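You operate a simulated robot arm through the tools that you are given. There is no shell and no other tool.

You are at the controls of a simulated two-armed robot. One attempt, no reset.

## Task
Empty the white jug through the funnel into the Job 72 tin.
Fine: put jug and funnel back and stand the tin on the grey mat. Set down upright: white jug, what you pick out.
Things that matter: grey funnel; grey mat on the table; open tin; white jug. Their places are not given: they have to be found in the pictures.

It is judged by the outcome, as a careful person would: the job done as asked, and still so three seconds after it is handed in. It fails if anything else is knocked over, pushed out of place, dropped, spilled or broken.

## Robot
Two 7-joint arms with fingered hands on one trunk that stands fixed in place. Base frame: the origin is at the foot of the trunk, x ahead of it, y to its left, z up; the work surface is at about z = 0.84. Lengths are in m, angles in rad, forces in N, time in s.
The left shoulder is at [0.07, 0.162, 1.246], the right one opposite. With the tool pointing down near the work surface each hand reaches from about 0.3 to 0.8 m from the base axis, measured 20 degrees to its own side. Payload 4 kg a hand.
The TCP of each hand is the grasp point between the finger pads, 0.026 m short of the fingertips. In the tool frame z runs along the fingers and y along their closing line. Largest opening 0.132 m; the body of the gripper starts 0.073 m behind the TCP. The gripper is a hand of 4 fingers: y runs from the thumb to the fingers, the wrist lies at [0, 0, -0.224] in the tool frame.
Orientation is told as [roll, pitch, yaw] about the base's x, y, z axes, in that order, counted from this pose: with the fingers straight down and closing along the base's y, the tool's x points along the base's -x, its y along +y and its z along -z.

## Interface
- The arms move only by the tool drive_tool. It takes "left_rows", "right_rows" or both (then of equal length, played together; a hand with none holds still); each is one flat list of numbers, 6 for each row, row after row: the shift along the base's x, y, z in units of 400 mm (1.0 is 400 mm), then the turn, a rotation vector about the base's x, y, z in units of 120 degrees (1.0 is 120 degrees). In form: [tx, ty, tz, wx, wy, wz, tx, ty, tz, wx, wy, wz, ...]. A call has 1 to 20 rows; each row is the pose to reach, as a shift and turn from the pose commanded when the call began. A call with a number of a shift or a turn outside -1 to 1 is refused whole. Rows are played at 5 a second. More than 0.05 m and 0.15 rad between two rows, and nothing of the call is played. Where a pose cannot be reached the arm comes as near as it can. A force on the tool above 40 N (or 10 N above the force at the start of the call, whichever is more), or a blocked arm, ends the call early, and 0.2 s more pass. In this call time passes only in rows, and 0.2 s behind the last. The reply holds the time, the measured pose of the TCP, the force on the tool along the base axes, the opening and the grip force, in the units named above and with some noise, with the torque about the TCP (base axes, N m) and any sound that the robot's microphone picked up.
- Cameras (640 x 400 px; columns grow to the right, rows downward): "scene" is now at [0.1173, -0.0547, 1.4654]; the picture's right is [-0.64, -0.77, 0.00], its down [-0.51, 0.42, -0.75] and it looks along [0.58, -0.48, -0.66] (base axes); focal length 319 px, centre (320, 200). "left" rides on the left gripper at [-0.073, 0.006, -0.094] in its tool frame; the picture's right is [-0.08, -1.00, 0.00], its down [0.79, -0.06, -0.62] and it looks along [0.61, -0.05, 0.79] (tool axes); focal length 230 px, centre (320, 200). "right" rides on the right gripper at [0.073, 0.006, -0.094] in its tool frame; the picture's right is [-0.08, 1.00, 0.00], its down [-0.78, -0.06, -0.62] and it looks along [-0.62, -0.05, 0.79] (tool axes); focal length 230 px, centre (320, 200).
- capture(camera): a new picture of that camera. No time passes.
- raise_lower(by): slides the trunk up (or, below 0, down) by that many m; the arms and the scene camera ride with it, the base frame stays. It gives what a move gives, with no picture.
- set_fingers(finger1, finger2, finger3, thumb_bend, hand): sets how far each is bent, from 0 (flat) to 1 (curled in); at 0.3 the hand is open as for a grip, at 0.7 the pads meet at the TCP. One left out holds its place. A second passes; each finger stops where it meets its share of the squeeze, and holds until it gets a number again. It is the only way to open and close the hand. It gives what a move gives, with no picture; readings hold the bend of each and the force on the fingers (four entries, about 0 where the hand has none), thumb and palm.
- aim_head(pan, tilt): turns the head with the scene camera to pan (to the left, within 1.501 rad either way) and tilt (down, from -0.506 to 1.204), counted from straight ahead of the robot. It gives what a move gives.
- pixel_to_xyz(camera, pixels): there is no depth. For up to 12 entries [column, row, z] of the newest picture of that camera ("zoom" is the newest enlarged one), the place [x, y] in the base frame at which the ray of that pixel passes the height z, good to about 0.002 m. No time passes.
- zoom(camera, box): a new picture of the part [left, top, right, bottom] of that camera's present view, enlarged. No time passes.
- sign_off(): hands the job in; it is judged then, once.

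Leave the grippers open and the arms clear of the work at the hand-in unless told otherwise.

The tools are called after "Call:" by a JSON object that holds its "api" and its "payload". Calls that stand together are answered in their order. drive_tool: Moves the arms, as the interface text tells. Its arguments: {"type":"object","properties":{"left_rows":{"type":"array","items":{"type":"number"}},"right_rows":{"type":"array","items":{"type":"number"}}},"required":[]} The other tools are called the same way: raise_lower (by) slides the trunk up or down; set_fingers (finger1, finger2, finger3, thumb_bend, hand) moves the fingers one by one; aim_head (pan, tilt) turns the head that bears the scene camera; capture (camera) takes a picture; pixel_to_xyz (camera, pixels) gives the place at which the rays of pixels pass given heights; zoom (camera, box) takes an enlarged picture of a part of a camera's view; sign_off () hands the job in.

At the start:

```text
time_s: 0.0
left_position: [0.4773, -0.0834, 1.2681]
left_ee_rot: [0.0, -0.001, 0.0]
left_ft_force: [0.9, -0.6, 0.0]
left_moment: [-0.01, 0.06, 0.0]
left_opening: 0.1319
left_grip_force: 0.0
left_shape: jaw
left_bend: [0.3, 0.3, 0.3, 0.3]
left_finger forces: [0.0, 0.0, 0.1, 0.0, 0.0, 0.1]
right_position: [0.4393, -0.497, 1.2153]
right_ee_rot: [-0.001, 0.0, -0.001]
right_ft_force: [-0.3, 0.5, 0.4]
right_moment: [-0.02, 0.02, 0.01]
right_opening: 0.1318
right_grip_force: 0.1
right_shape: jaw
right_bend: [0.3, 0.3, 0.3, 0.3]
right_finger forces: [0.1, 0.0, 0.0, 0.0, 0.1, 0.0]
trunk travel left (down, up): [-0.725, 0.215]
head pan, tilt: [-0.693, 0.719]
```

scene: 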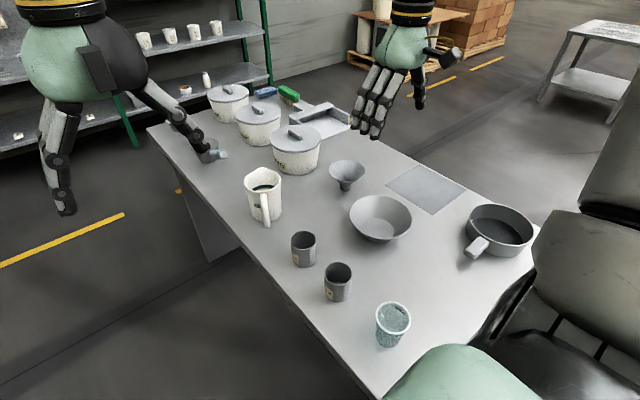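
right: 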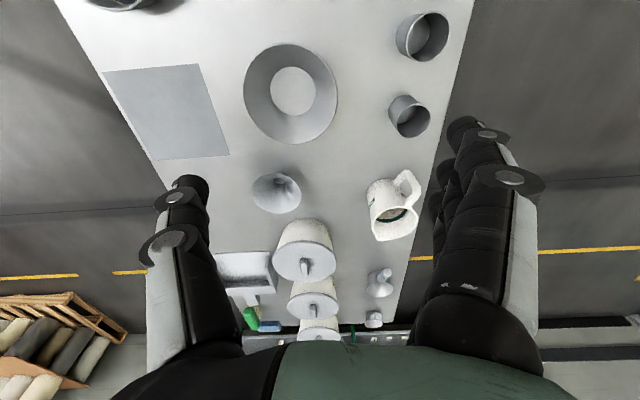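
left: 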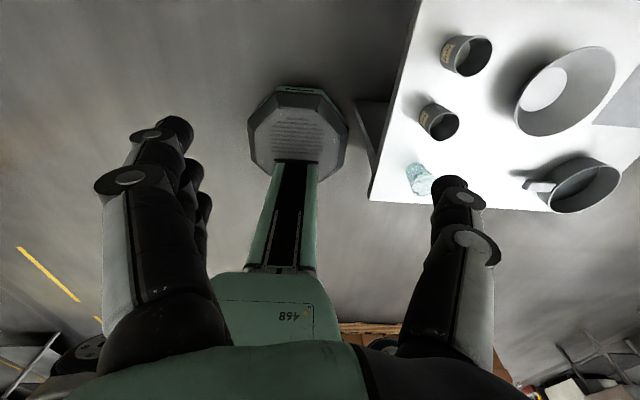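

I see two grey tins with labels near (303,248) and (338,281), the white jug at (264,195), the funnel at (346,174) and the mat at (427,187). I'll zoom in to read the tin labels and look at the jug and funnel.

Call:
{"api": "zoom", "payload": {"camera": "scene", "box": [270, 210, 390, 310]}}

Call:
{"api": "zoom", "payload": {"camera": "scene", "box": [220, 140, 380, 240]}}

Call:
{"api": "zoom", "payload": {"camera": "left", "box": [400, 20, 520, 150]}}

```text
4.00 times, centred on (330, 260) of scene
```

zoom: 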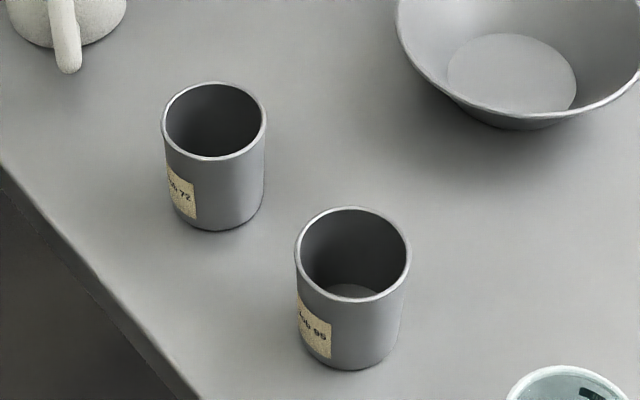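

```text
4.00 times, centred on (300, 190) of scene
```

zoom: 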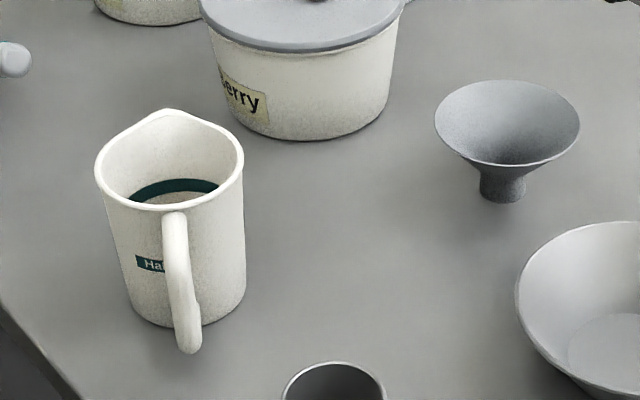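

```text
3.08 times, centred on (460, 85) of left
```

zoom: 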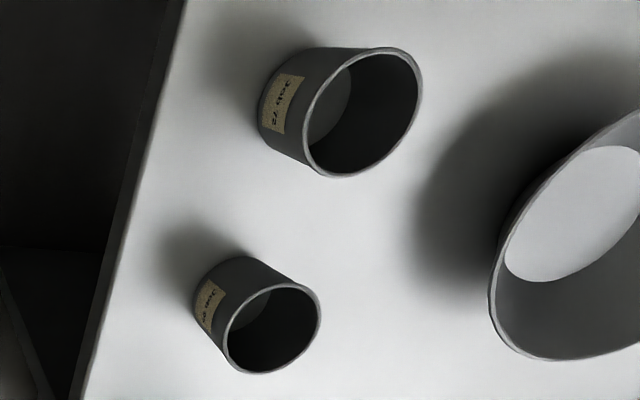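

The tin by the jug reads "...b 72", the other "...95"-like. I'll zoom tighter to be sure, and look into the jug.

Call:
{"api": "zoom", "payload": {"camera": "scene", "box": [286, 225, 322, 270]}}

Call:
{"api": "zoom", "payload": {"camera": "scene", "box": [322, 258, 358, 303]}}

Call:
{"api": "zoom", "payload": {"camera": "scene", "box": [236, 160, 296, 235]}}

Call:
{"api": "zoom", "payload": {"camera": "right", "box": [350, 150, 440, 260]}}

Call:
{"api": "zoom", "payload": {"camera": "right", "box": [230, 150, 330, 230]}}

```text
8.89 times, centred on (304, 248) of scene
```

zoom: 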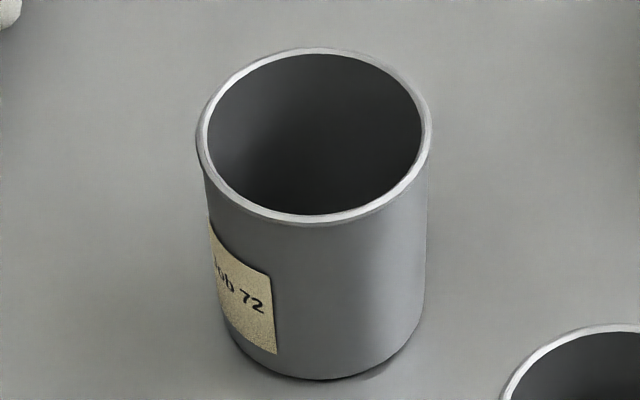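

```text
8.89 times, centred on (340, 280) of scene
```

zoom: 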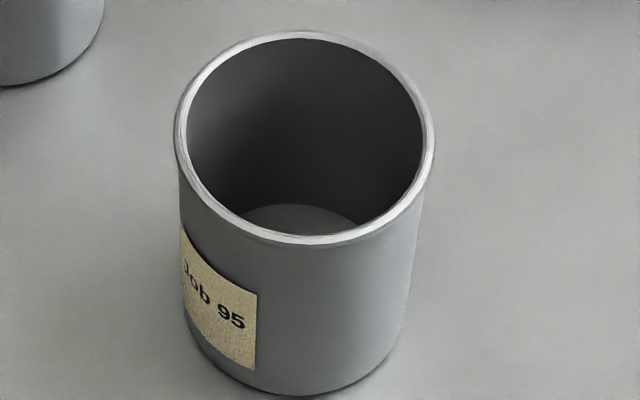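

```text
5.33 times, centred on (266, 198) of scene
```

zoom: 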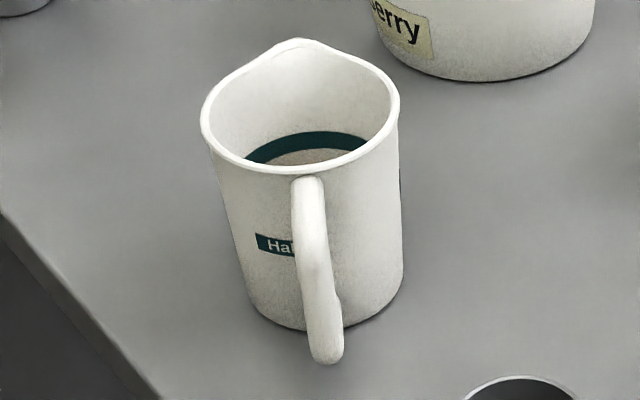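

```text
3.64 times, centred on (395, 205) of right
```

zoom: 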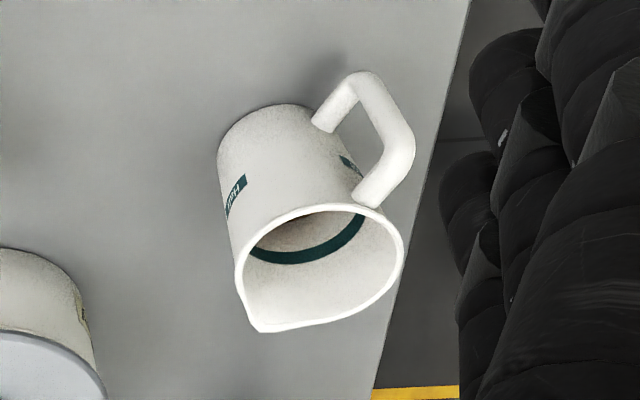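

```text
5.00 times, centred on (280, 190) of right
```

zoom: 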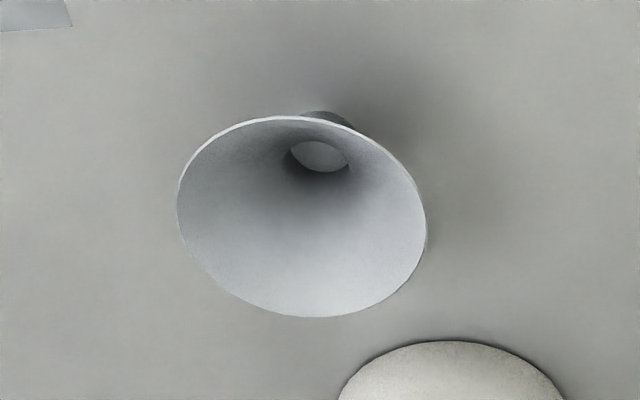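

Confirmed: the target is the tin at (303,248), labelled Job 72; the other is Job 95. Now I'll convert pixels to places at table height for the jug, tins, funnel and mat.

Call:
{"api": "pixel_to_xyz", "payload": {"camera": "scene", "pixels": [[252, 216, 0.84], [281.4, 211, 0.84], [265, 222, 0.84], [304, 268, 0.84], [292, 262.6, 0.84], [315.8, 261.5, 0.84], [387, 185, 0.84], [417, 161, 0.84], [467, 187, 0.84], [434, 215, 0.84], [338, 189, 0.84], [351, 189, 0.84]]}}

Call:
{"api": "pixel_to_xyz", "payload": {"camera": "scene", "pixels": [[290.3, 240.7, 0.93], [316.5, 240.7, 0.93], [303.8, 230.9, 0.93], [303.4, 250.8, 0.93], [243.9, 182, 0.99], [281, 181, 0.99], [262, 168, 0.99], [264, 193, 0.99], [329, 172, 0.93], [364.5, 172, 0.93], [346, 160, 0.93], [346, 181, 0.93]]}}

Call:
{"api": "zoom", "payload": {"camera": "scene", "box": [140, 70, 360, 200]}}

Call:
{"api": "zoom", "payload": {"camera": "scene", "box": [320, 150, 540, 360]}}

```text
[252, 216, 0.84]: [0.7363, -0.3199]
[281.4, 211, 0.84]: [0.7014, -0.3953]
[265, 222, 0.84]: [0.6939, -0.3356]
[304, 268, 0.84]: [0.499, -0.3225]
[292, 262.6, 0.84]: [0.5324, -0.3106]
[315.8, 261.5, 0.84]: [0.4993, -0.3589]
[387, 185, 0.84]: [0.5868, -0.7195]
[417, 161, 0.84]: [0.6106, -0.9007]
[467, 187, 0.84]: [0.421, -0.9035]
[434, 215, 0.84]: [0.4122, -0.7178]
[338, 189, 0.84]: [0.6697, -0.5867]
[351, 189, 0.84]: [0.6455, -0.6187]
```

```text
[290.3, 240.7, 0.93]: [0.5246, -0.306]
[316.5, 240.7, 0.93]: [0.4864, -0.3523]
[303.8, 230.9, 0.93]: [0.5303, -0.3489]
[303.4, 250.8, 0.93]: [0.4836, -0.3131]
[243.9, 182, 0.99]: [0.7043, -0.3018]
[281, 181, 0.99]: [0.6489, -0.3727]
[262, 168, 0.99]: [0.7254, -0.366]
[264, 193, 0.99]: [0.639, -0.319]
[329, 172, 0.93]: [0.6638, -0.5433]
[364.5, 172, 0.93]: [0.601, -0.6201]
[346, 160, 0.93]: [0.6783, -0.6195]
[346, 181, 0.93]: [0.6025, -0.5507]
```

```text
2.91 times, centred on (250, 135) of scene
```

zoom: 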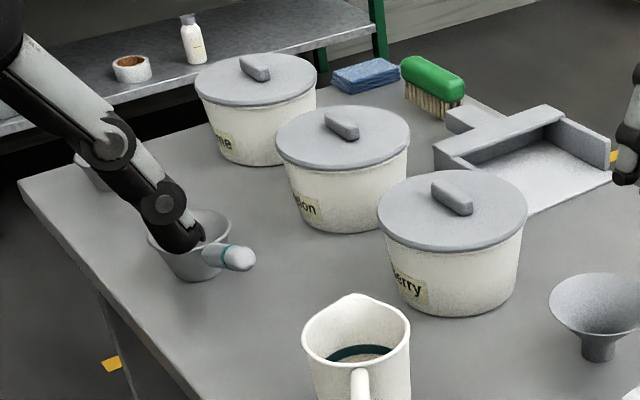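

```text
1.90 times, centred on (430, 255) of scene
```

zoom: 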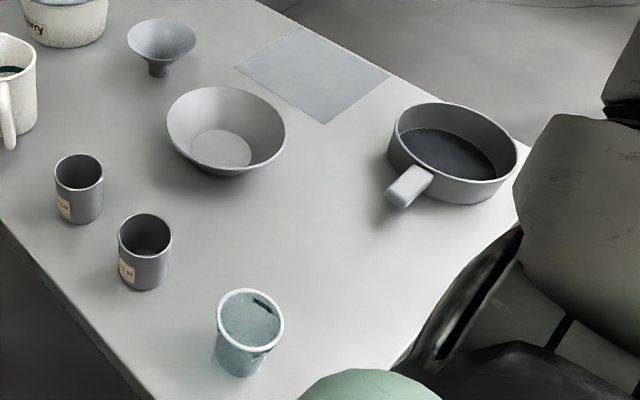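

I'll measure the table edges, the pots beside the jug, the bowl, pan and the other neighbours, to know what must be kept clear.

Call:
{"api": "pixel_to_xyz", "payload": {"camera": "scene", "pixels": [[150, 130, 0.84], [215, 219, 0.84], [300, 311, 0.84], [375, 393, 0.84], [345, 124, 0.84], [467, 190, 0.84], [535, 240, 0.84], [295.7, 174, 0.84], [273, 170, 0.84], [319, 163, 0.84], [259, 147, 0.84], [205, 163, 0.84]]}}

Call:
{"api": "pixel_to_xyz", "payload": {"camera": "scene", "pixels": [[380, 240, 0.84], [350, 213, 0.91], [412, 213, 0.91], [380, 196, 0.91], [338, 302, 0.84], [325, 296, 0.84], [350, 296, 0.84], [465, 252, 0.87], [478, 247, 0.87], [500, 255, 0.84], [390, 348, 0.84], [387, 203, 0.84]]}}

Call:
{"api": "pixel_to_xyz", "payload": {"camera": "right", "pixels": [[104, 73, 0.84], [186, 65, 0.84], [230, 156, 0.84], [151, 160, 0.84], [281, 176, 0.84], [295, 253, 0.98], [372, 205, 0.84], [405, 110, 0.84], [418, 45, 0.84], [290, 95, 0.84]]}}

```text
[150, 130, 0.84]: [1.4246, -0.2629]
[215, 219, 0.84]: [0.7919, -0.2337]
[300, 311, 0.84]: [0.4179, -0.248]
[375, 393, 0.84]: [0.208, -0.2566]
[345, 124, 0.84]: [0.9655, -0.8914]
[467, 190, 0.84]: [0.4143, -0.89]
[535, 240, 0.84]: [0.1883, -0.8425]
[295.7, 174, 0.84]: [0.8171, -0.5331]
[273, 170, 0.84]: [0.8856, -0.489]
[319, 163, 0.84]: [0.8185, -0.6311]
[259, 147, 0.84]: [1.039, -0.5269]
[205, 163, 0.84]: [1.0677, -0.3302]
```

```text
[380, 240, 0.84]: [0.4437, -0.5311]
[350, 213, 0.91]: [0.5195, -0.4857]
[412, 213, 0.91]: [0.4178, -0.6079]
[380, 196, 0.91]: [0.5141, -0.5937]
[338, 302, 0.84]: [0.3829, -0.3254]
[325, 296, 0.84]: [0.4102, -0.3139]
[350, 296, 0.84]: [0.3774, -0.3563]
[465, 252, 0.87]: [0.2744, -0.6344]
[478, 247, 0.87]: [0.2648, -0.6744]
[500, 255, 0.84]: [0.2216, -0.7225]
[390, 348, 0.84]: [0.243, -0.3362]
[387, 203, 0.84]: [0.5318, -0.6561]
```

```text
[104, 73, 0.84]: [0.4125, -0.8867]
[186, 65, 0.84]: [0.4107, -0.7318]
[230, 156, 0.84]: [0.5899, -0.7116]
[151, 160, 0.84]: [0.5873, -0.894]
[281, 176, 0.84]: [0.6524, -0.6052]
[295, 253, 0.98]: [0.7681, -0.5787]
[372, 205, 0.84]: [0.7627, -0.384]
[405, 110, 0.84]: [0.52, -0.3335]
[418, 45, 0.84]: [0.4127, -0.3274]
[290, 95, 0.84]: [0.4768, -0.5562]
```

Layout so far (base frame):

| Item | Position | Notes |
|---|---|---|
| Table | y from about -0.245 to -0.895 | |
| Jug | about (0.715,-0.357) | Handle points towards me, spout points away |
| Job 72 tin | about (0.508,-0.333) | |
| Funnel | about (0.652,-0.605) | |
| Mat | x 0.41..0.59, y -0.72..-0.89 | |

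The left hand hangs over the work, so I'll first park it out to the left.

Call:
{"api": "drive_tool", "payload": {"left_rows": [0, 0.09, 0, 0, 0, 0, 0, 0.18, 0, 0, 0, 0, 0, 0.27, 0, 0, 0, 0, -0.02, 0.36, 0, 0, 0, 0, -0.05, 0.45, 0, 0, 0, 0, -0.08, 0.54, 0, 0, 0, 0, -0.11, 0.63, 0, 0, 0, 0, -0.14, 0.72, 0, 0, 0, 0, -0.17, 0.81, 0, 0, 0, 0, -0.2, 0.9, 0, 0, 0, 0]}}

```text
time_s: 2.2
left_position: [0.3976, 0.2753, 1.2664]
left_ee_rot: [-0.002, -0.001, -0.003]
left_ft_force: [-0.7, 0.0, -0.4]
left_moment: [0.0, -0.01, 0.03]
left_opening: 0.1321
left_grip_force: 0.1
left_shape: jaw
left_bend: [0.3, 0.3, 0.3, 0.3]
left_finger forces: [0.0, 0.0, 0.0, 0.1, 0.1, 0.0]
left hand out of reach, approached as far as the arm can: row 10
right_position: [0.438, -0.4961, 1.2156]
right_ee_rot: [0.001, -0.001, -0.002]
right_ft_force: [0.3, -0.4, 0.4]
right_moment: [0.01, -0.01, -0.01]
right_opening: 0.1317
right_grip_force: 0.0
right_shape: jaw
right_bend: [0.3, 0.3, 0.3, 0.3]
right_finger forces: [0.0, 0.0, 0.0, 0.0, 0.0, 0.0]
trunk travel left (down, up): [-0.725, 0.215]
head pan, tilt: [-0.693, 0.719]
```

The left hand is parked near (0.40,0.275,1.27). Next I'll take a clear scene view.

Call:
{"api": "capture", "payload": {"camera": "scene"}}

Call:
{"api": "zoom", "payload": {"camera": "right", "box": [340, 60, 440, 260]}}

```text
taken
```

scene: 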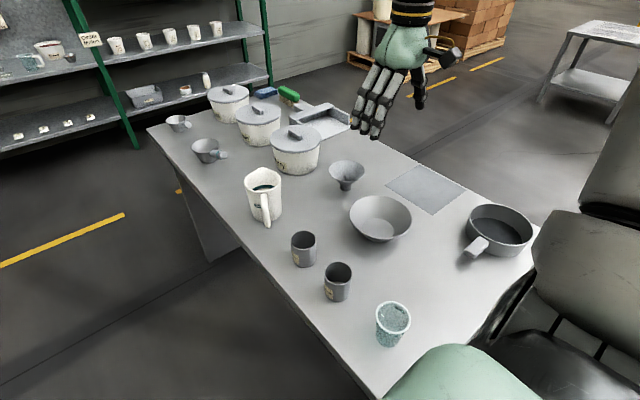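

```text
2.00 times, centred on (390, 160) of right
```

zoom: 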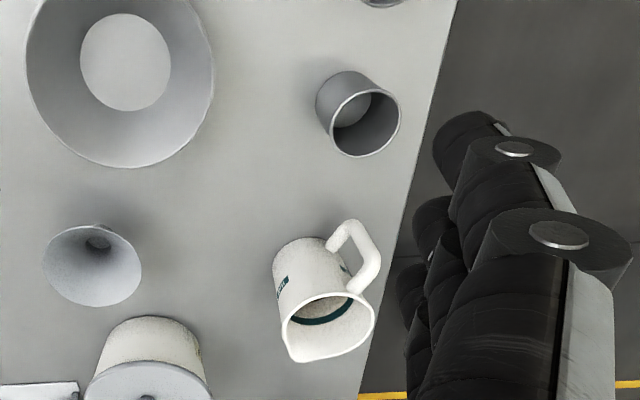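

I'll bring the right hand, camera forward, over to look at the jug at close range: TCP to about (0.50,-0.36,1.17), still well above everything.

Call:
{"api": "drive_tool", "payload": {"right_rows": [0.03, 0.07, -0.02, 0, 0, 0, 0.06, 0.14, -0.05, 0, 0, 0, 0.09, 0.21, -0.07, 0, 0, 0, 0.12, 0.28, -0.09, 0, 0, 0, 0.155, 0.34, -0.11, 0, 0, 0]}}

Call:
{"api": "capture", "payload": {"camera": "right"}}

```text
time_s: 3.4
left_position: [0.4009, 0.2746, 1.2646]
left_ee_rot: [-0.002, 0.0, -0.001]
left_ft_force: [0.3, 0.9, 0.6]
left_moment: [-0.02, 0.03, 0.01]
left_opening: 0.1317
left_grip_force: 0.0
left_shape: jaw
left_bend: [0.3, 0.3, 0.3, 0.3]
left_finger forces: [0.1, 0.0, 0.0, 0.0, 0.0, 0.0]
right_position: [0.5003, -0.357, 1.173]
right_ee_rot: [0.0, -0.001, -0.001]
right_ft_force: [0.0, -0.1, 0.1]
right_moment: [-0.03, -0.01, -0.01]
right_opening: 0.1319
right_grip_force: 0.0
right_shape: jaw
right_bend: [0.3, 0.3, 0.3, 0.3]
right_finger forces: [0.0, 0.0, 0.1, 0.1, 0.0, 0.1]
trunk travel left (down, up): [-0.725, 0.215]
head pan, tilt: [-0.693, 0.719]
```

```text
taken
```

right: 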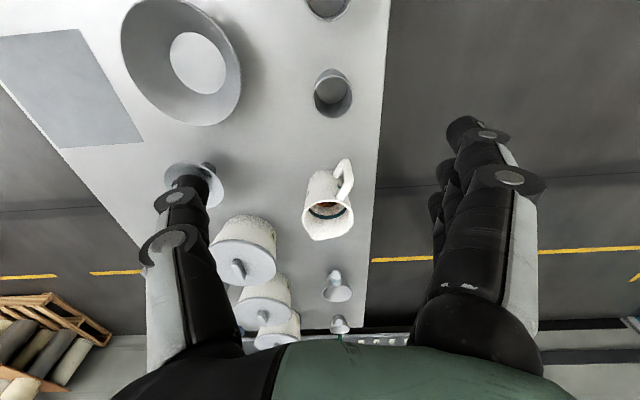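

The jug is at about (330,205) in this view. I'll zoom in for the handle, the label and the contents, and on the tin at (333,93).

Call:
{"api": "zoom", "payload": {"camera": "right", "box": [290, 150, 370, 250]}}

Call:
{"api": "zoom", "payload": {"camera": "right", "box": [300, 60, 370, 125]}}

```text
4.00 times, centred on (330, 200) of right
```

zoom: 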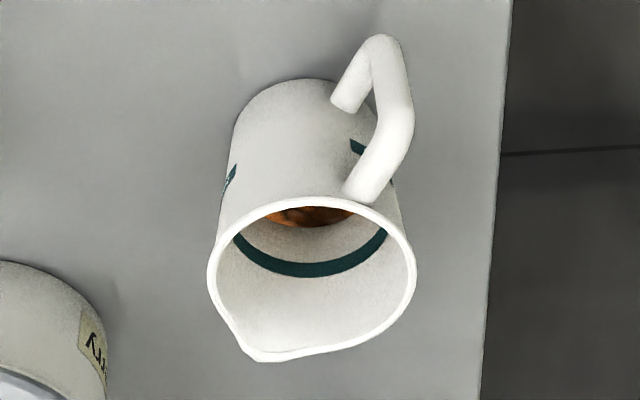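

```text
6.15 times, centred on (335, 92) of right
```

zoom: 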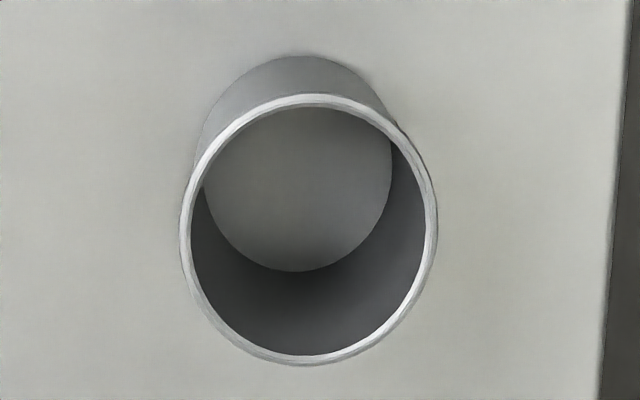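

The jug holds something orange-brown at the bottom, and the Job 72 tin is empty. I'll zoom the scene camera on the handle for measurement.

Call:
{"api": "zoom", "payload": {"camera": "scene", "box": [244, 165, 290, 231]}}

Call:
{"api": "zoom", "payload": {"camera": "scene", "box": [320, 150, 372, 200]}}

```text
6.06 times, centred on (267, 198) of scene
```

zoom: 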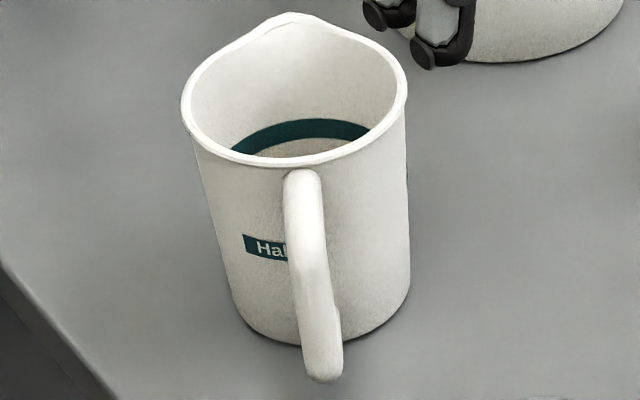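

```text
8.00 times, centred on (346, 175) of scene
```

zoom: 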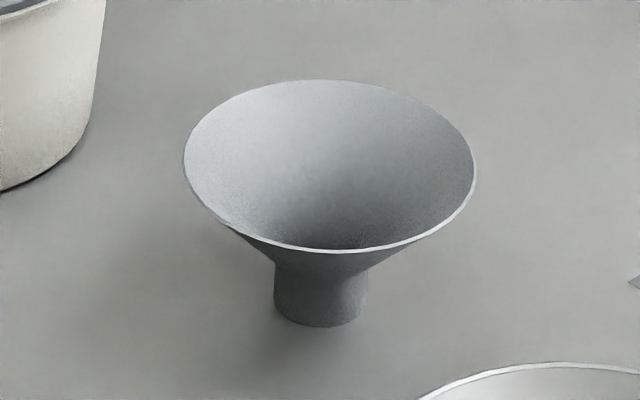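

I'll triangulate the jug rim and handle, the tin rim and the funnel by comparing the scene and right-camera rays at several heights.

Call:
{"api": "pixel_to_xyz", "payload": {"camera": "scene", "pixels": [[244.2, 182.3, 0.97], [244.2, 182.3, 0.99], [281.4, 180.7, 0.97], [281.4, 180.7, 0.99], [262.9, 167.1, 0.97], [262.9, 167.1, 0.99], [263.7, 192.6, 0.97], [263.7, 192.6, 0.99], [267.3, 225.2, 0.87], [267.3, 225.2, 0.89], [264, 196, 0.96], [264, 196, 0.98]]}}

Call:
{"api": "pixel_to_xyz", "payload": {"camera": "right", "pixels": [[302, 218.75, 0.97], [302, 218.75, 0.99], [354, 217.5, 0.97], [354, 217.5, 0.99], [315, 240, 0.97], [315, 240, 0.99], [328.75, 199.5, 0.97], [328.75, 199.5, 0.99], [344.5, 163, 0.87], [344.5, 163, 0.89], [348.75, 179.5, 0.95], [348.75, 179.5, 0.97]]}}

```text
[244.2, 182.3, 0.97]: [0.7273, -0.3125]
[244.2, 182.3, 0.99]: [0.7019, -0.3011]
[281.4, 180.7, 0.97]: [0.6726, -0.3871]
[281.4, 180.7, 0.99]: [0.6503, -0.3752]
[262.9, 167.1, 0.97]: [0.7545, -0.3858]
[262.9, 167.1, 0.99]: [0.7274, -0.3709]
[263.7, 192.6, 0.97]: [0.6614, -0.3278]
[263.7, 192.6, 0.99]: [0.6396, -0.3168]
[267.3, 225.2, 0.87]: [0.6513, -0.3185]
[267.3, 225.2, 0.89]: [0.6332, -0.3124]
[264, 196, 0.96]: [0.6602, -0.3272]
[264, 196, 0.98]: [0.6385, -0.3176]
```

```text
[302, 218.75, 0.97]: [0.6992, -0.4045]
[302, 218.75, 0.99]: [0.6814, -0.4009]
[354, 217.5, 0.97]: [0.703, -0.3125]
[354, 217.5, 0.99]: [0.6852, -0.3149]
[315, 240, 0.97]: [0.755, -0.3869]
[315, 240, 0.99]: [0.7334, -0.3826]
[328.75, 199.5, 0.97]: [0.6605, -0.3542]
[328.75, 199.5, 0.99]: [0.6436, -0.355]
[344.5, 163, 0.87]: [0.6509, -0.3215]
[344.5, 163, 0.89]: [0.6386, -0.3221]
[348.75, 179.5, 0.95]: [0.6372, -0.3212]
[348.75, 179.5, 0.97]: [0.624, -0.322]
```

Both views agree on the spout tip at z≈0.97. The handle's vertical bar runs from z≈0.87 to 0.93 at about (0.651,-0.320). Next I'll move the right hand over in front of the funnel to measure it and test reach there.

Call:
{"api": "drive_tool", "payload": {"right_rows": [0, -0.1, 0.03, 0, 0, 0, 0, -0.2, 0.05, 0, 0, 0, 0, -0.3, 0.06, 0, 0, 0, 0, -0.4, 0.07, 0, 0, 0, 0, -0.5, 0.075, 0, 0, 0]}}

Call:
{"api": "capture", "payload": {"camera": "right"}}

Call:
{"api": "zoom", "payload": {"camera": "right", "box": [270, 110, 370, 210]}}

```text
time_s: 4.6
left_position: [0.4004, 0.2723, 1.2659]
left_ee_rot: [0.001, 0.0, 0.0]
left_ft_force: [0.6, 0.3, 0.7]
left_moment: [0.0, 0.03, 0.0]
left_opening: 0.1318
left_grip_force: 0.1
left_shape: jaw
left_bend: [0.3, 0.3, 0.3, 0.3]
left_finger forces: [0.1, 0.0, 0.0, 0.1, 0.0, 0.0]
right_position: [0.5029, -0.5622, 1.2008]
right_ee_rot: [0.002, 0.0, 0.001]
right_ft_force: [-0.5, -0.5, 0.0]
right_moment: [0.04, 0.05, 0.01]
right_opening: 0.1317
right_grip_force: 0.1
right_shape: jaw
right_bend: [0.3, 0.3, 0.3, 0.3]
right_finger forces: [0.0, 0.0, 0.1, 0.2, 0.1, 0.0]
trunk travel left (down, up): [-0.725, 0.215]
head pan, tilt: [-0.693, 0.719]
```

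```text
taken
```

right: 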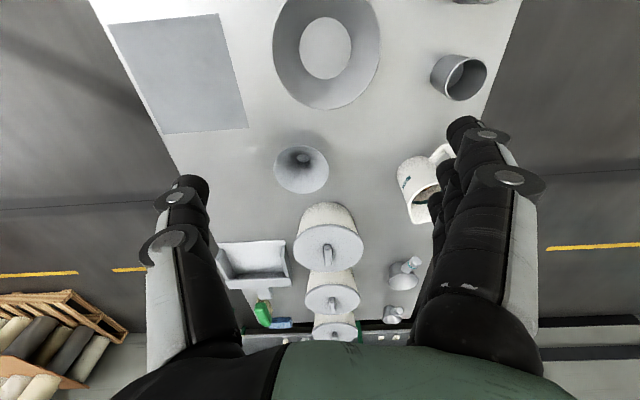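

```text
4.00 times, centred on (320, 160) of right
```

zoom: 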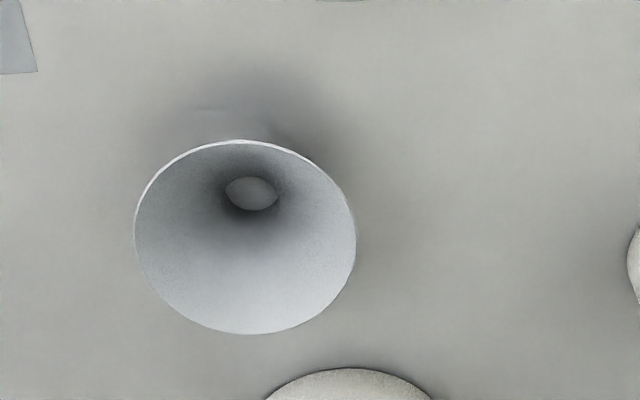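

Measuring the funnel rim from both cameras at candidate heights.

Call:
{"api": "pixel_to_xyz", "payload": {"camera": "right", "pixels": [[273.5, 166.25, 0.9], [273.5, 166.25, 0.92], [329.25, 170, 0.9], [329.25, 170, 0.92], [299.5, 145, 0.9], [299.5, 145, 0.92], [302.5, 193.5, 0.9], [302.5, 193.5, 0.92], [302.5, 158.25, 0.84], [302.5, 158.25, 0.86]]}}

Call:
{"api": "pixel_to_xyz", "payload": {"camera": "scene", "pixels": [[328.9, 170, 0.9], [328.9, 170, 0.92], [365.5, 170.6, 0.9], [365.5, 170.6, 0.92], [346, 160, 0.9], [346, 160, 0.92], [347.9, 181.5, 0.9], [347.9, 181.5, 0.92], [340.25, 188.75, 0.84], [351.6, 188.1, 0.84], [346, 190.9, 0.84]]}}

```text
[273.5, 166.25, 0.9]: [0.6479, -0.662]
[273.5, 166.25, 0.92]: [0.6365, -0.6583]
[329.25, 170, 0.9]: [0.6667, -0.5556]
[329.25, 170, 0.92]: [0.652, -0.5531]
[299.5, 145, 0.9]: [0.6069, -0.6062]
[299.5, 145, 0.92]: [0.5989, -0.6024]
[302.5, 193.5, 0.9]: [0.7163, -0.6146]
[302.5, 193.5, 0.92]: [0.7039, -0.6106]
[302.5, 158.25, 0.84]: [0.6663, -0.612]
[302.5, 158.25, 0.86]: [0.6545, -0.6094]
```

```text
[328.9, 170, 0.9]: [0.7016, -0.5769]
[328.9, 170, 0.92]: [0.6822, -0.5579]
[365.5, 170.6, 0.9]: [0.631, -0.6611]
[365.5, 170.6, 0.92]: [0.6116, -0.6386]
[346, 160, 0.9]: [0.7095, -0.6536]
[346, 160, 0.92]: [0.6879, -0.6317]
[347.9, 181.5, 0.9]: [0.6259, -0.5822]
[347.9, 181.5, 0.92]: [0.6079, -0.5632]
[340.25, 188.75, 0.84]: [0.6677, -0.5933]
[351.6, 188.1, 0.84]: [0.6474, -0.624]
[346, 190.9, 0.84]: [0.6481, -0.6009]
```

The funnel comes out with its rim at z≈0.911, diameter ≈0.107, centred at (0.657,-0.608). Now the Job 72 tin, which shows at (460,77) in this right view.

Call:
{"api": "zoom", "payload": {"camera": "right", "box": [420, 40, 500, 115]}}

Call:
{"api": "zoom", "payload": {"camera": "scene", "box": [280, 222, 328, 274]}}

```text
5.33 times, centred on (460, 78) of right
```

zoom: 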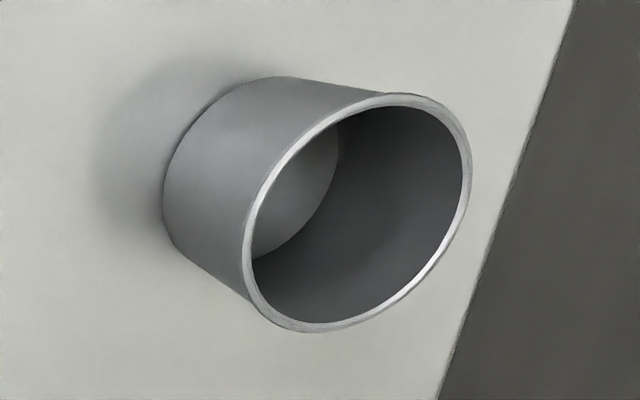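

```text
7.69 times, centred on (304, 248) of scene
```

zoom: 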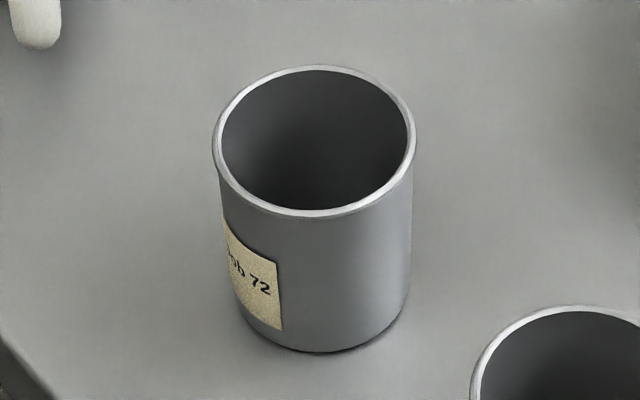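

Checking the tin's rim height and centre from both views.

Call:
{"api": "pixel_to_xyz", "payload": {"camera": "right", "pixels": [[445.55, 86.4, 0.91], [445.55, 86.4, 0.93], [488.3, 71.4, 0.91], [488.3, 71.4, 0.93], [475, 57.9, 0.91], [475, 57.9, 0.93], [457.2, 102.8, 0.91], [457.2, 102.8, 0.93]]}}

Call:
{"api": "pixel_to_xyz", "payload": {"camera": "scene", "pixels": [[290.1, 240.8, 0.91], [290.1, 240.8, 0.93], [316.35, 240.6, 0.91], [316.35, 240.6, 0.93], [303.35, 230.6, 0.91], [303.35, 230.6, 0.93], [303.35, 250.2, 0.91], [303.35, 250.2, 0.93], [304.65, 267.8, 0.84], [293.3, 261.65, 0.84], [315.7, 259.7, 0.84]]}}

```text
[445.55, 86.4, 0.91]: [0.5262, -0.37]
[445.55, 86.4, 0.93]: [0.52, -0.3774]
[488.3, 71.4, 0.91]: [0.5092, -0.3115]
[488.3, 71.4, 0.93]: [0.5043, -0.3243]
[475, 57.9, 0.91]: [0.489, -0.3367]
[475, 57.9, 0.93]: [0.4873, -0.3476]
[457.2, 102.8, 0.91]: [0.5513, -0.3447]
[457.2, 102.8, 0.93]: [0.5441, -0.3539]
```

```text
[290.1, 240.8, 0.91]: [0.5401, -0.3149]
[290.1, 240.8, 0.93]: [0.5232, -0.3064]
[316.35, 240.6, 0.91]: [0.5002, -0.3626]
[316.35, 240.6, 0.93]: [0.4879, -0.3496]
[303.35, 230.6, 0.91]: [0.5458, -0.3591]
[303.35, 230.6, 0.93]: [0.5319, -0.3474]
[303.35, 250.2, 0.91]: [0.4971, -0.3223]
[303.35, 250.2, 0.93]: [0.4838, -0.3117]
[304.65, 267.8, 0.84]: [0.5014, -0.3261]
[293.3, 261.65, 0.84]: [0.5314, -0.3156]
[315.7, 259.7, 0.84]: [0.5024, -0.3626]
```

The tin's rim is at z≈0.911, centred at (0.520,-0.340), outer diameter ≈0.062, so the funnel stem (0.035) fits and its cone will rest on the rim. Next I'll test whether the right hand can reach straight down above the funnel, staying at z≈1.05 in free air.

Call:
{"api": "drive_tool", "payload": {"right_rows": [0.08, -0.025, -0.06, 0, 0, 0, 0.16, -0.05, -0.12, 0, 0, 0, 0.24, -0.075, -0.18, 0, 0, 0, 0.32, -0.1, -0.24, 0, 0, 0, 0.385, -0.115, -0.3, 0, 0, 0]}}

```text
time_s: 5.8
left_position: [0.4014, 0.2716, 1.2642]
left_ee_rot: [0.002, 0.003, -0.002]
left_ft_force: [0.1, -0.5, 0.2]
left_moment: [0.02, -0.01, -0.02]
left_opening: 0.1318
left_grip_force: 0.1
left_shape: jaw
left_bend: [0.3, 0.3, 0.3, 0.3]
left_finger forces: [0.1, 0.0, 0.1, 0.0, 0.0, 0.0]
right_position: [0.6068, -0.5998, 1.068]
right_ee_rot: [0.003, 0.0, -0.003]
right_ft_force: [-0.1, -0.1, -0.1]
right_moment: [0.01, 0.04, -0.01]
right_opening: 0.1321
right_grip_force: 0.1
right_shape: jaw
right_bend: [0.3, 0.3, 0.3, 0.3]
right_finger forces: [0.1, 0.1, 0.0, 0.0, 0.1, 0.0]
right hand out of reach, approached as far as the arm can: row 3, 4, 5
trunk travel left (down, up): [-0.725, 0.215]
head pan, tilt: [-0.693, 0.719]
```

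The arm ends at (0.607,-0.600,1.068), so straight down falls about 5 cm short there. I'll tilt the hand 30° outward (turn about -y), which pulls the wrist back, and see where the TCP lands.

Call:
{"api": "drive_tool", "payload": {"right_rows": [0, 0, 0, 0, -0.0625, 0, 0, 0, 0, 0, -0.125, 0, 0, 0, 0, 0, -0.1875, 0, 0, 0, 0, 0, -0.25, 0]}}

```text
time_s: 6.8
left_position: [0.3982, 0.2727, 1.2673]
left_ee_rot: [-0.001, -0.002, -0.001]
left_ft_force: [-0.5, -0.8, 0.8]
left_moment: [0.01, -0.04, 0.0]
left_opening: 0.1321
left_grip_force: 0.0
left_shape: jaw
left_bend: [0.3, 0.3, 0.3, 0.3]
left_finger forces: [0.1, 0.0, 0.0, 0.0, 0.0, 0.0]
right_position: [0.6044, -0.5982, 1.0702]
right_ee_rot: [0.002, -0.528, 0.0]
right_ft_force: [0.2, 0.3, 1.1]
right_moment: [0.0, 0.05, 0.01]
right_opening: 0.1319
right_grip_force: 0.1
right_shape: jaw
right_bend: [0.3, 0.3, 0.3, 0.3]
right_finger forces: [0.1, 0.0, 0.1, 0.1, 0.1, 0.1]
trunk travel left (down, up): [-0.725, 0.215]
head pan, tilt: [-0.693, 0.719]
```

The tilt works and the commanded pose equals the reached one. Next I'll move above the funnel to (0.657,-0.608,1.00) and look.

Call:
{"api": "drive_tool", "payload": {"right_rows": [0.05, -0.008, -0.06, 0, 0, 0, 0.09, -0.016, -0.12, 0, 0, 0, 0.13, -0.023, -0.175, 0, 0, 0]}}

Call:
{"api": "capture", "payload": {"camera": "right"}}

Call:
{"api": "capture", "payload": {"camera": "scene"}}

```text
time_s: 7.6
left_position: [0.4008, 0.2727, 1.2646]
left_ee_rot: [0.001, 0.0, -0.002]
left_ft_force: [-0.1, 0.2, -0.7]
left_moment: [0.02, 0.03, 0.0]
left_opening: 0.1319
left_grip_force: 0.1
left_shape: jaw
left_bend: [0.3, 0.3, 0.3, 0.3]
left_finger forces: [0.0, 0.1, 0.1, 0.0, 0.0, 0.0]
right_position: [0.6564, -0.6062, 0.9976]
right_ee_rot: [0.003, -0.525, -0.002]
right_ft_force: [0.2, 0.5, 1.2]
right_moment: [0.02, 0.01, -0.02]
right_opening: 0.1319
right_grip_force: 0.0
right_shape: jaw
right_bend: [0.3, 0.3, 0.3, 0.3]
right_finger forces: [0.1, 0.1, 0.0, 0.0, 0.0, 0.0]
trunk travel left (down, up): [-0.725, 0.215]
head pan, tilt: [-0.693, 0.719]
```

```text
taken
```

right: 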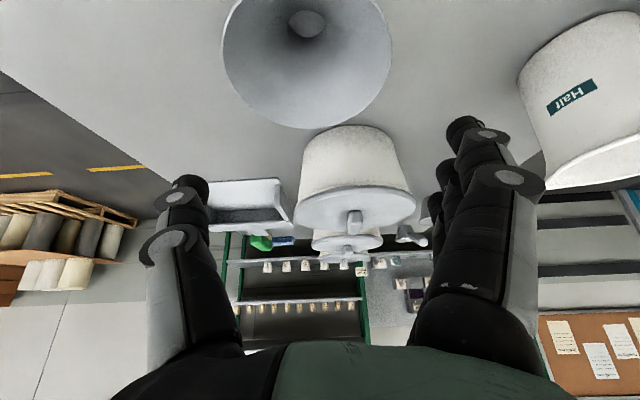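

```text
taken
```

scene: 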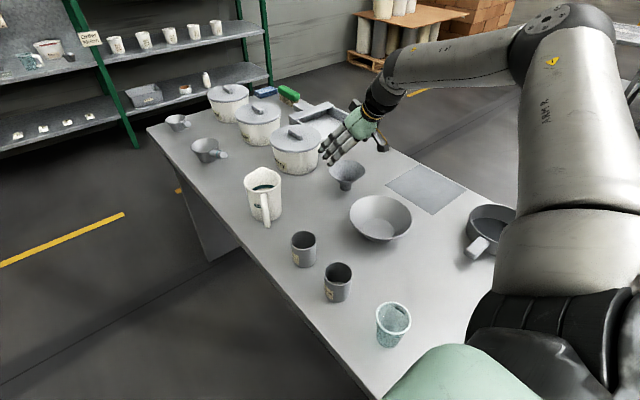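

The jug's label reads "Half". With this tilt the hand's camera passes over the bowl when I go down, so I'll check the bowl's rim height from the scene view. I'll also check the funnel's alignment: it's at (307,60) in the right view.

Call:
{"api": "zoom", "payload": {"camera": "scene", "box": [320, 140, 430, 250]}}

Call:
{"api": "zoom", "payload": {"camera": "right", "box": [210, 0, 400, 130]}}

```text
3.64 times, centred on (375, 195) of scene
```

zoom: 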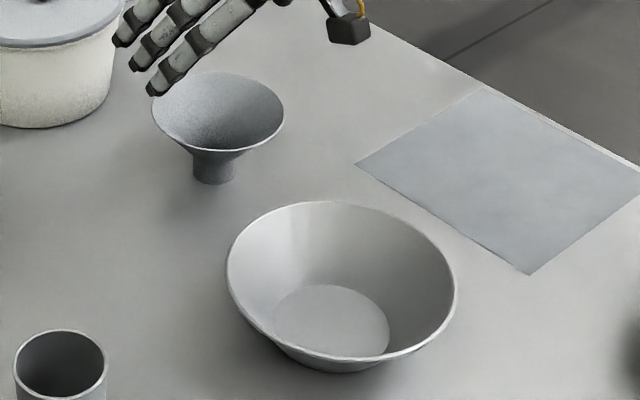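

```text
3.08 times, centred on (305, 65) of right
```

zoom: 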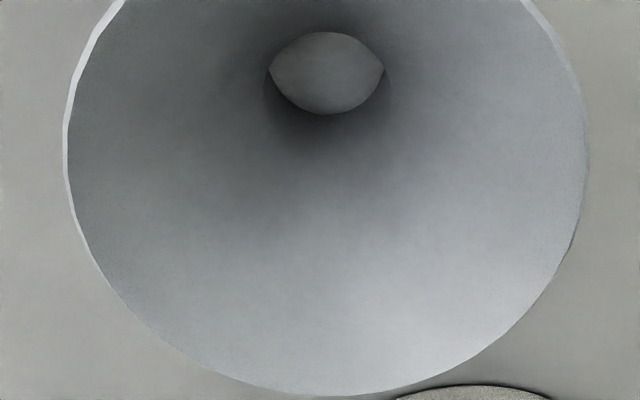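

Checking the funnel centre from this close view, and the bowl's rim height.

Call:
{"api": "pixel_to_xyz", "payload": {"camera": "right", "pixels": [[222.2, 45.5, 0.911], [392, 58.5, 0.911], [313.1, 128.6, 0.911], [307, 24, 0.842]]}}

Call:
{"api": "pixel_to_xyz", "payload": {"camera": "scene", "pixels": [[380.8, 216.3, 0.89], [380.8, 216.3, 0.9], [380.8, 216.3, 0.91], [380.8, 216.3, 0.92], [378, 227, 0.842], [349.2, 212.9, 0.9], [412.4, 219.7, 0.9], [376.4, 195.3, 0.9], [381.9, 239, 0.9]]}}

```text
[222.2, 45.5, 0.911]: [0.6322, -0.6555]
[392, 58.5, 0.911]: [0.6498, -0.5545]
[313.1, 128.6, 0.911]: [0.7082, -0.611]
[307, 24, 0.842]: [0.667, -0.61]
```

```text
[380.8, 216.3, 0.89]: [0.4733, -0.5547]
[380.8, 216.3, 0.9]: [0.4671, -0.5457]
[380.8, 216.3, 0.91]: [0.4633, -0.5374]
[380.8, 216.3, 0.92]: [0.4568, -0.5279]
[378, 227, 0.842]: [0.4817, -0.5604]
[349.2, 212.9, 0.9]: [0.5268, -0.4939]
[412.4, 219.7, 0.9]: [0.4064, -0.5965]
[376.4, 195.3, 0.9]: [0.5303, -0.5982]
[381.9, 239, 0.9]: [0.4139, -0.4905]
```

The funnel centre is at ≈(0.656,-0.607) and the bowl rim only ≈0.89, so clearances are fine. Next I descend straight to z≈0.903, fingers either side of the rim.

Call:
{"api": "drive_tool", "payload": {"right_rows": [0, 0, -0.05, 0, 0, 0, 0, 0, -0.1, 0, 0, 0, 0, 0, -0.15, 0, 0, 0, 0, -0.002, -0.2, 0, 0, 0, 0, -0.002, -0.236, 0, 0, 0]}}

Call:
{"api": "zoom", "payload": {"camera": "scene", "box": [290, 100, 430, 220]}}

Call:
{"api": "capture", "payload": {"camera": "right"}}

```text
time_s: 8.8
left_position: [0.4013, 0.2728, 1.2659]
left_ee_rot: [-0.001, 0.001, 0.0]
left_ft_force: [-0.1, -0.2, 0.4]
left_moment: [0.0, 0.0, -0.01]
left_opening: 0.132
left_grip_force: 0.0
left_shape: jaw
left_bend: [0.3, 0.3, 0.3, 0.3]
left_finger forces: [0.0, 0.0, 0.0, 0.1, 0.0, 0.1]
right_position: [0.6556, -0.6059, 0.9041]
right_ee_rot: [0.002, -0.523, -0.001]
right_ft_force: [-0.2, -0.4, 0.1]
right_moment: [-0.02, -0.04, 0.02]
right_opening: 0.1316
right_grip_force: 0.0
right_shape: jaw
right_bend: [0.3, 0.3, 0.3, 0.3]
right_finger forces: [0.0, 0.0, 0.0, 0.0, 0.0, 0.0]
trunk travel left (down, up): [-0.725, 0.215]
head pan, tilt: [-0.693, 0.719]
```

```text
3.33 times, centred on (360, 160) of scene
```

zoom: 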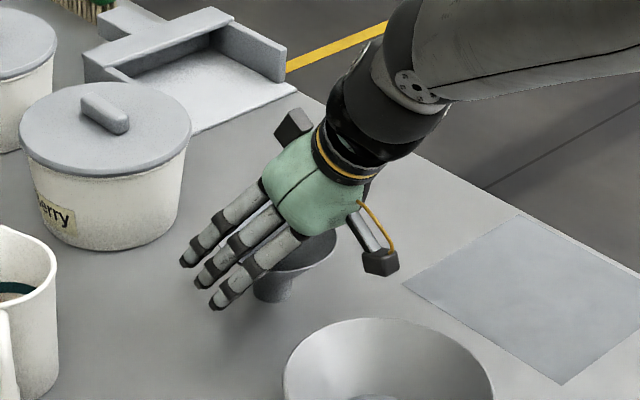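

```text
taken
```

right: 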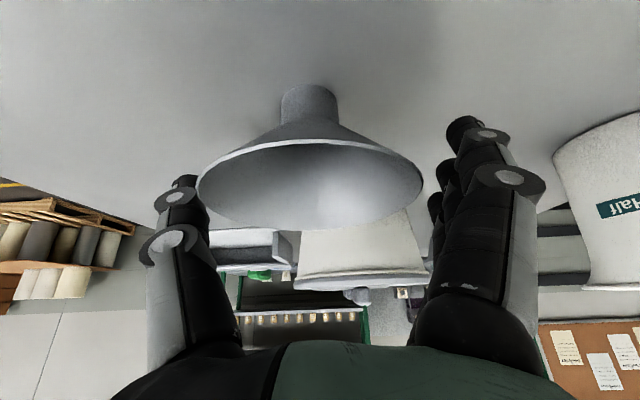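

The hand straddles the funnel rim with clearance on both sides. Now I'll close gently on the rim.

Call:
{"api": "set_fingers", "payload": {"hand": "right", "finger1": 0.45, "finger2": 0.45, "finger3": 0.45, "thumb_bend": 0.45}}

Call:
{"api": "capture", "payload": {"camera": "right"}}

```text
time_s: 9.8
left_position: [0.3996, 0.2748, 1.2661]
left_ee_rot: [0.0, -0.001, 0.0]
left_ft_force: [0.5, -0.7, -0.7]
left_moment: [0.02, 0.0, -0.03]
left_opening: 0.1318
left_grip_force: 0.1
left_shape: jaw
left_bend: [0.3, 0.3, 0.3, 0.3]
left_finger forces: [0.0, 0.1, 0.0, 0.1, 0.1, 0.1]
right_position: [0.6559, -0.6061, 0.905]
right_ee_rot: [0.001, -0.524, -0.002]
right_ft_force: [0.4, -0.4, -0.6]
right_moment: [0.03, 0.03, 0.01]
right_opening: 0.096
right_grip_force: 6.3
right_shape: fingers
right_bend: [0.43, 0.43, 0.43, 0.43]
right_finger forces: [2.6, 1.9, 1.9, 0.1, 6.1, 0.0]
trunk travel left (down, up): [-0.725, 0.215]
head pan, tilt: [-0.693, 0.719]
```

```text
taken
```

right: 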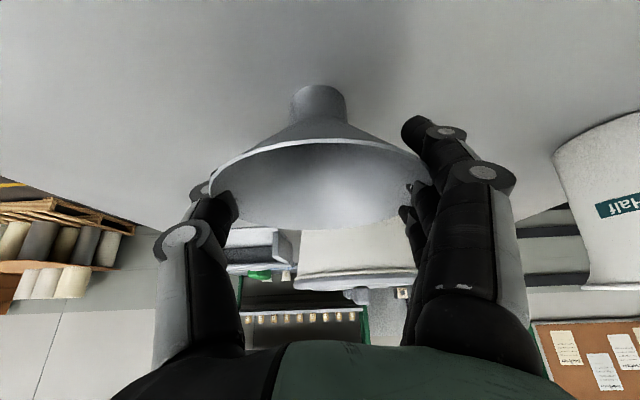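

Grip is 6.3 N with all four digits in contact (bend 0.43). I'll lift the funnel slowly by 5 cm and check it hangs level.

Call:
{"api": "drive_tool", "payload": {"right_rows": [0, 0, 0.02, 0, 0, 0, 0, 0, 0.05, 0, 0, 0, 0, 0, 0.08, 0, 0, 0, 0, 0, 0.125, 0, 0, 0]}}

Call:
{"api": "capture", "payload": {"camera": "right"}}

Call:
{"api": "zoom", "payload": {"camera": "scene", "box": [290, 100, 430, 220]}}

```text
time_s: 10.8
left_position: [0.3996, 0.2736, 1.2657]
left_ee_rot: [0.002, -0.003, -0.001]
left_ft_force: [0.4, -0.1, 0.1]
left_moment: [-0.03, 0.0, 0.03]
left_opening: 0.132
left_grip_force: 0.0
left_shape: jaw
left_bend: [0.3, 0.3, 0.3, 0.3]
left_finger forces: [0.0, 0.0, 0.1, 0.1, 0.0, 0.0]
right_position: [0.6547, -0.6038, 0.9541]
right_ee_rot: [0.0, -0.522, -0.003]
right_ft_force: [-0.6, -0.2, -0.4]
right_moment: [0.02, 0.01, -0.04]
right_opening: 0.0961
right_grip_force: 6.3
right_shape: fingers
right_bend: [0.43, 0.43, 0.43, 0.43]
right_finger forces: [2.5, 1.8, 2.0, 0.0, 6.1, 0.0]
trunk travel left (down, up): [-0.725, 0.215]
head pan, tilt: [-0.693, 0.719]
```

```text
taken
```

right: 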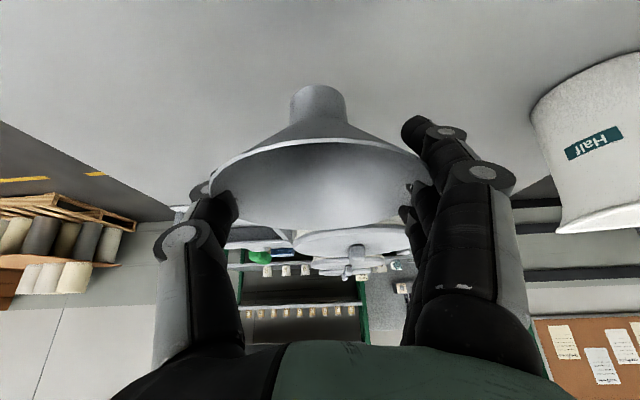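

```text
3.33 times, centred on (360, 160) of scene
```

zoom: 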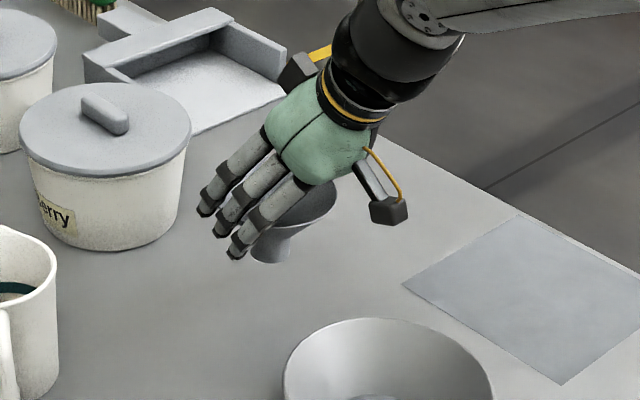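

The funnel sits rigidly in the hand. I'll measure where its stem end lies relative to the TCP. It shows at (319,92) in the right view, now at z≈0.89.

Call:
{"api": "zoom", "payload": {"camera": "right", "box": [200, 70, 440, 230]}}

Call:
{"api": "pixel_to_xyz", "payload": {"camera": "right", "pixels": [[319, 92, 0.89], [292, 95, 0.89], [346.5, 95, 0.89], [319, 85, 0.89], [319, 85, 0.885]]}}

```text
2.50 times, centred on (320, 150) of right
```

zoom: 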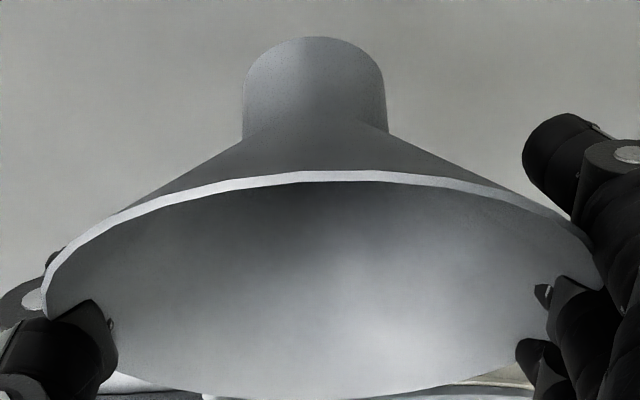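

```text
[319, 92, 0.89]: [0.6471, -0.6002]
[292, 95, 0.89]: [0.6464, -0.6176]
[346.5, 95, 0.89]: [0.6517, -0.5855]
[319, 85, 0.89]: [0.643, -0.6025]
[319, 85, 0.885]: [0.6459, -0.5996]
```

The stem's centre is offset by about (+0.0045,+0.0035) from the TCP. I'll lift to z≈1.10 and carry it over to above the Job 72 tin at (0.520,-0.340).

Call:
{"api": "drive_tool", "payload": {"right_rows": [0, 0, 0.09, 0, 0, 0, 0, 0, 0.18, 0, 0, 0, 0, 0, 0.27, 0, 0, 0, 0, 0, 0.365, 0, 0, 0, -0.03, 0.06, 0.365, 0, 0, 0, -0.08, 0.15, 0.365, 0, 0, 0, -0.13, 0.24, 0.365, 0, 0, 0, -0.18, 0.335, 0.365, 0, 0, 0, -0.23, 0.43, 0.365, 0, 0, 0, -0.28, 0.525, 0.365, 0, 0, 0, -0.325, 0.61, 0.365, 0, 0, 0, -0.349, 0.654, 0.365, 0, 0, 0]}}

Call:
{"api": "capture", "payload": {"camera": "right"}}

Call:
{"api": "capture", "payload": {"camera": "scene"}}

```text
time_s: 13.4
left_position: [0.3997, 0.2743, 1.2653]
left_ee_rot: [0.001, 0.001, -0.001]
left_ft_force: [-0.4, 1.1, 0.0]
left_moment: [0.02, 0.01, 0.03]
left_opening: 0.1318
left_grip_force: 0.0
left_shape: jaw
left_bend: [0.3, 0.3, 0.3, 0.3]
left_finger forces: [0.1, 0.1, 0.0, 0.0, 0.0, 0.0]
right_position: [0.5181, -0.3422, 1.1018]
right_ee_rot: [0.0, -0.525, -0.003]
right_ft_force: [0.4, 0.2, -0.6]
right_moment: [0.02, -0.02, 0.0]
right_opening: 0.0959
right_grip_force: 5.0
right_shape: fingers
right_bend: [0.43, 0.43, 0.43, 0.43]
right_finger forces: [2.4, 1.7, 1.8, 0.0, 5.9, 0.0]
trunk travel left (down, up): [-0.725, 0.215]
head pan, tilt: [-0.693, 0.719]
```

```text
taken
```

right: 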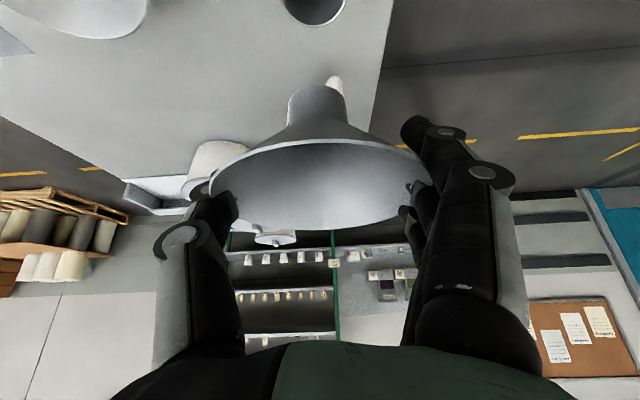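

```text
taken
```

scene: 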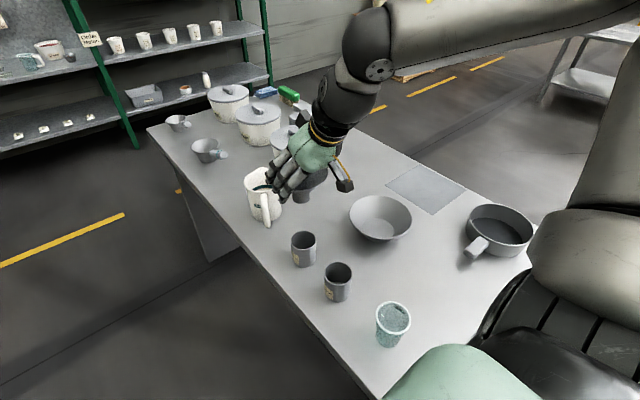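

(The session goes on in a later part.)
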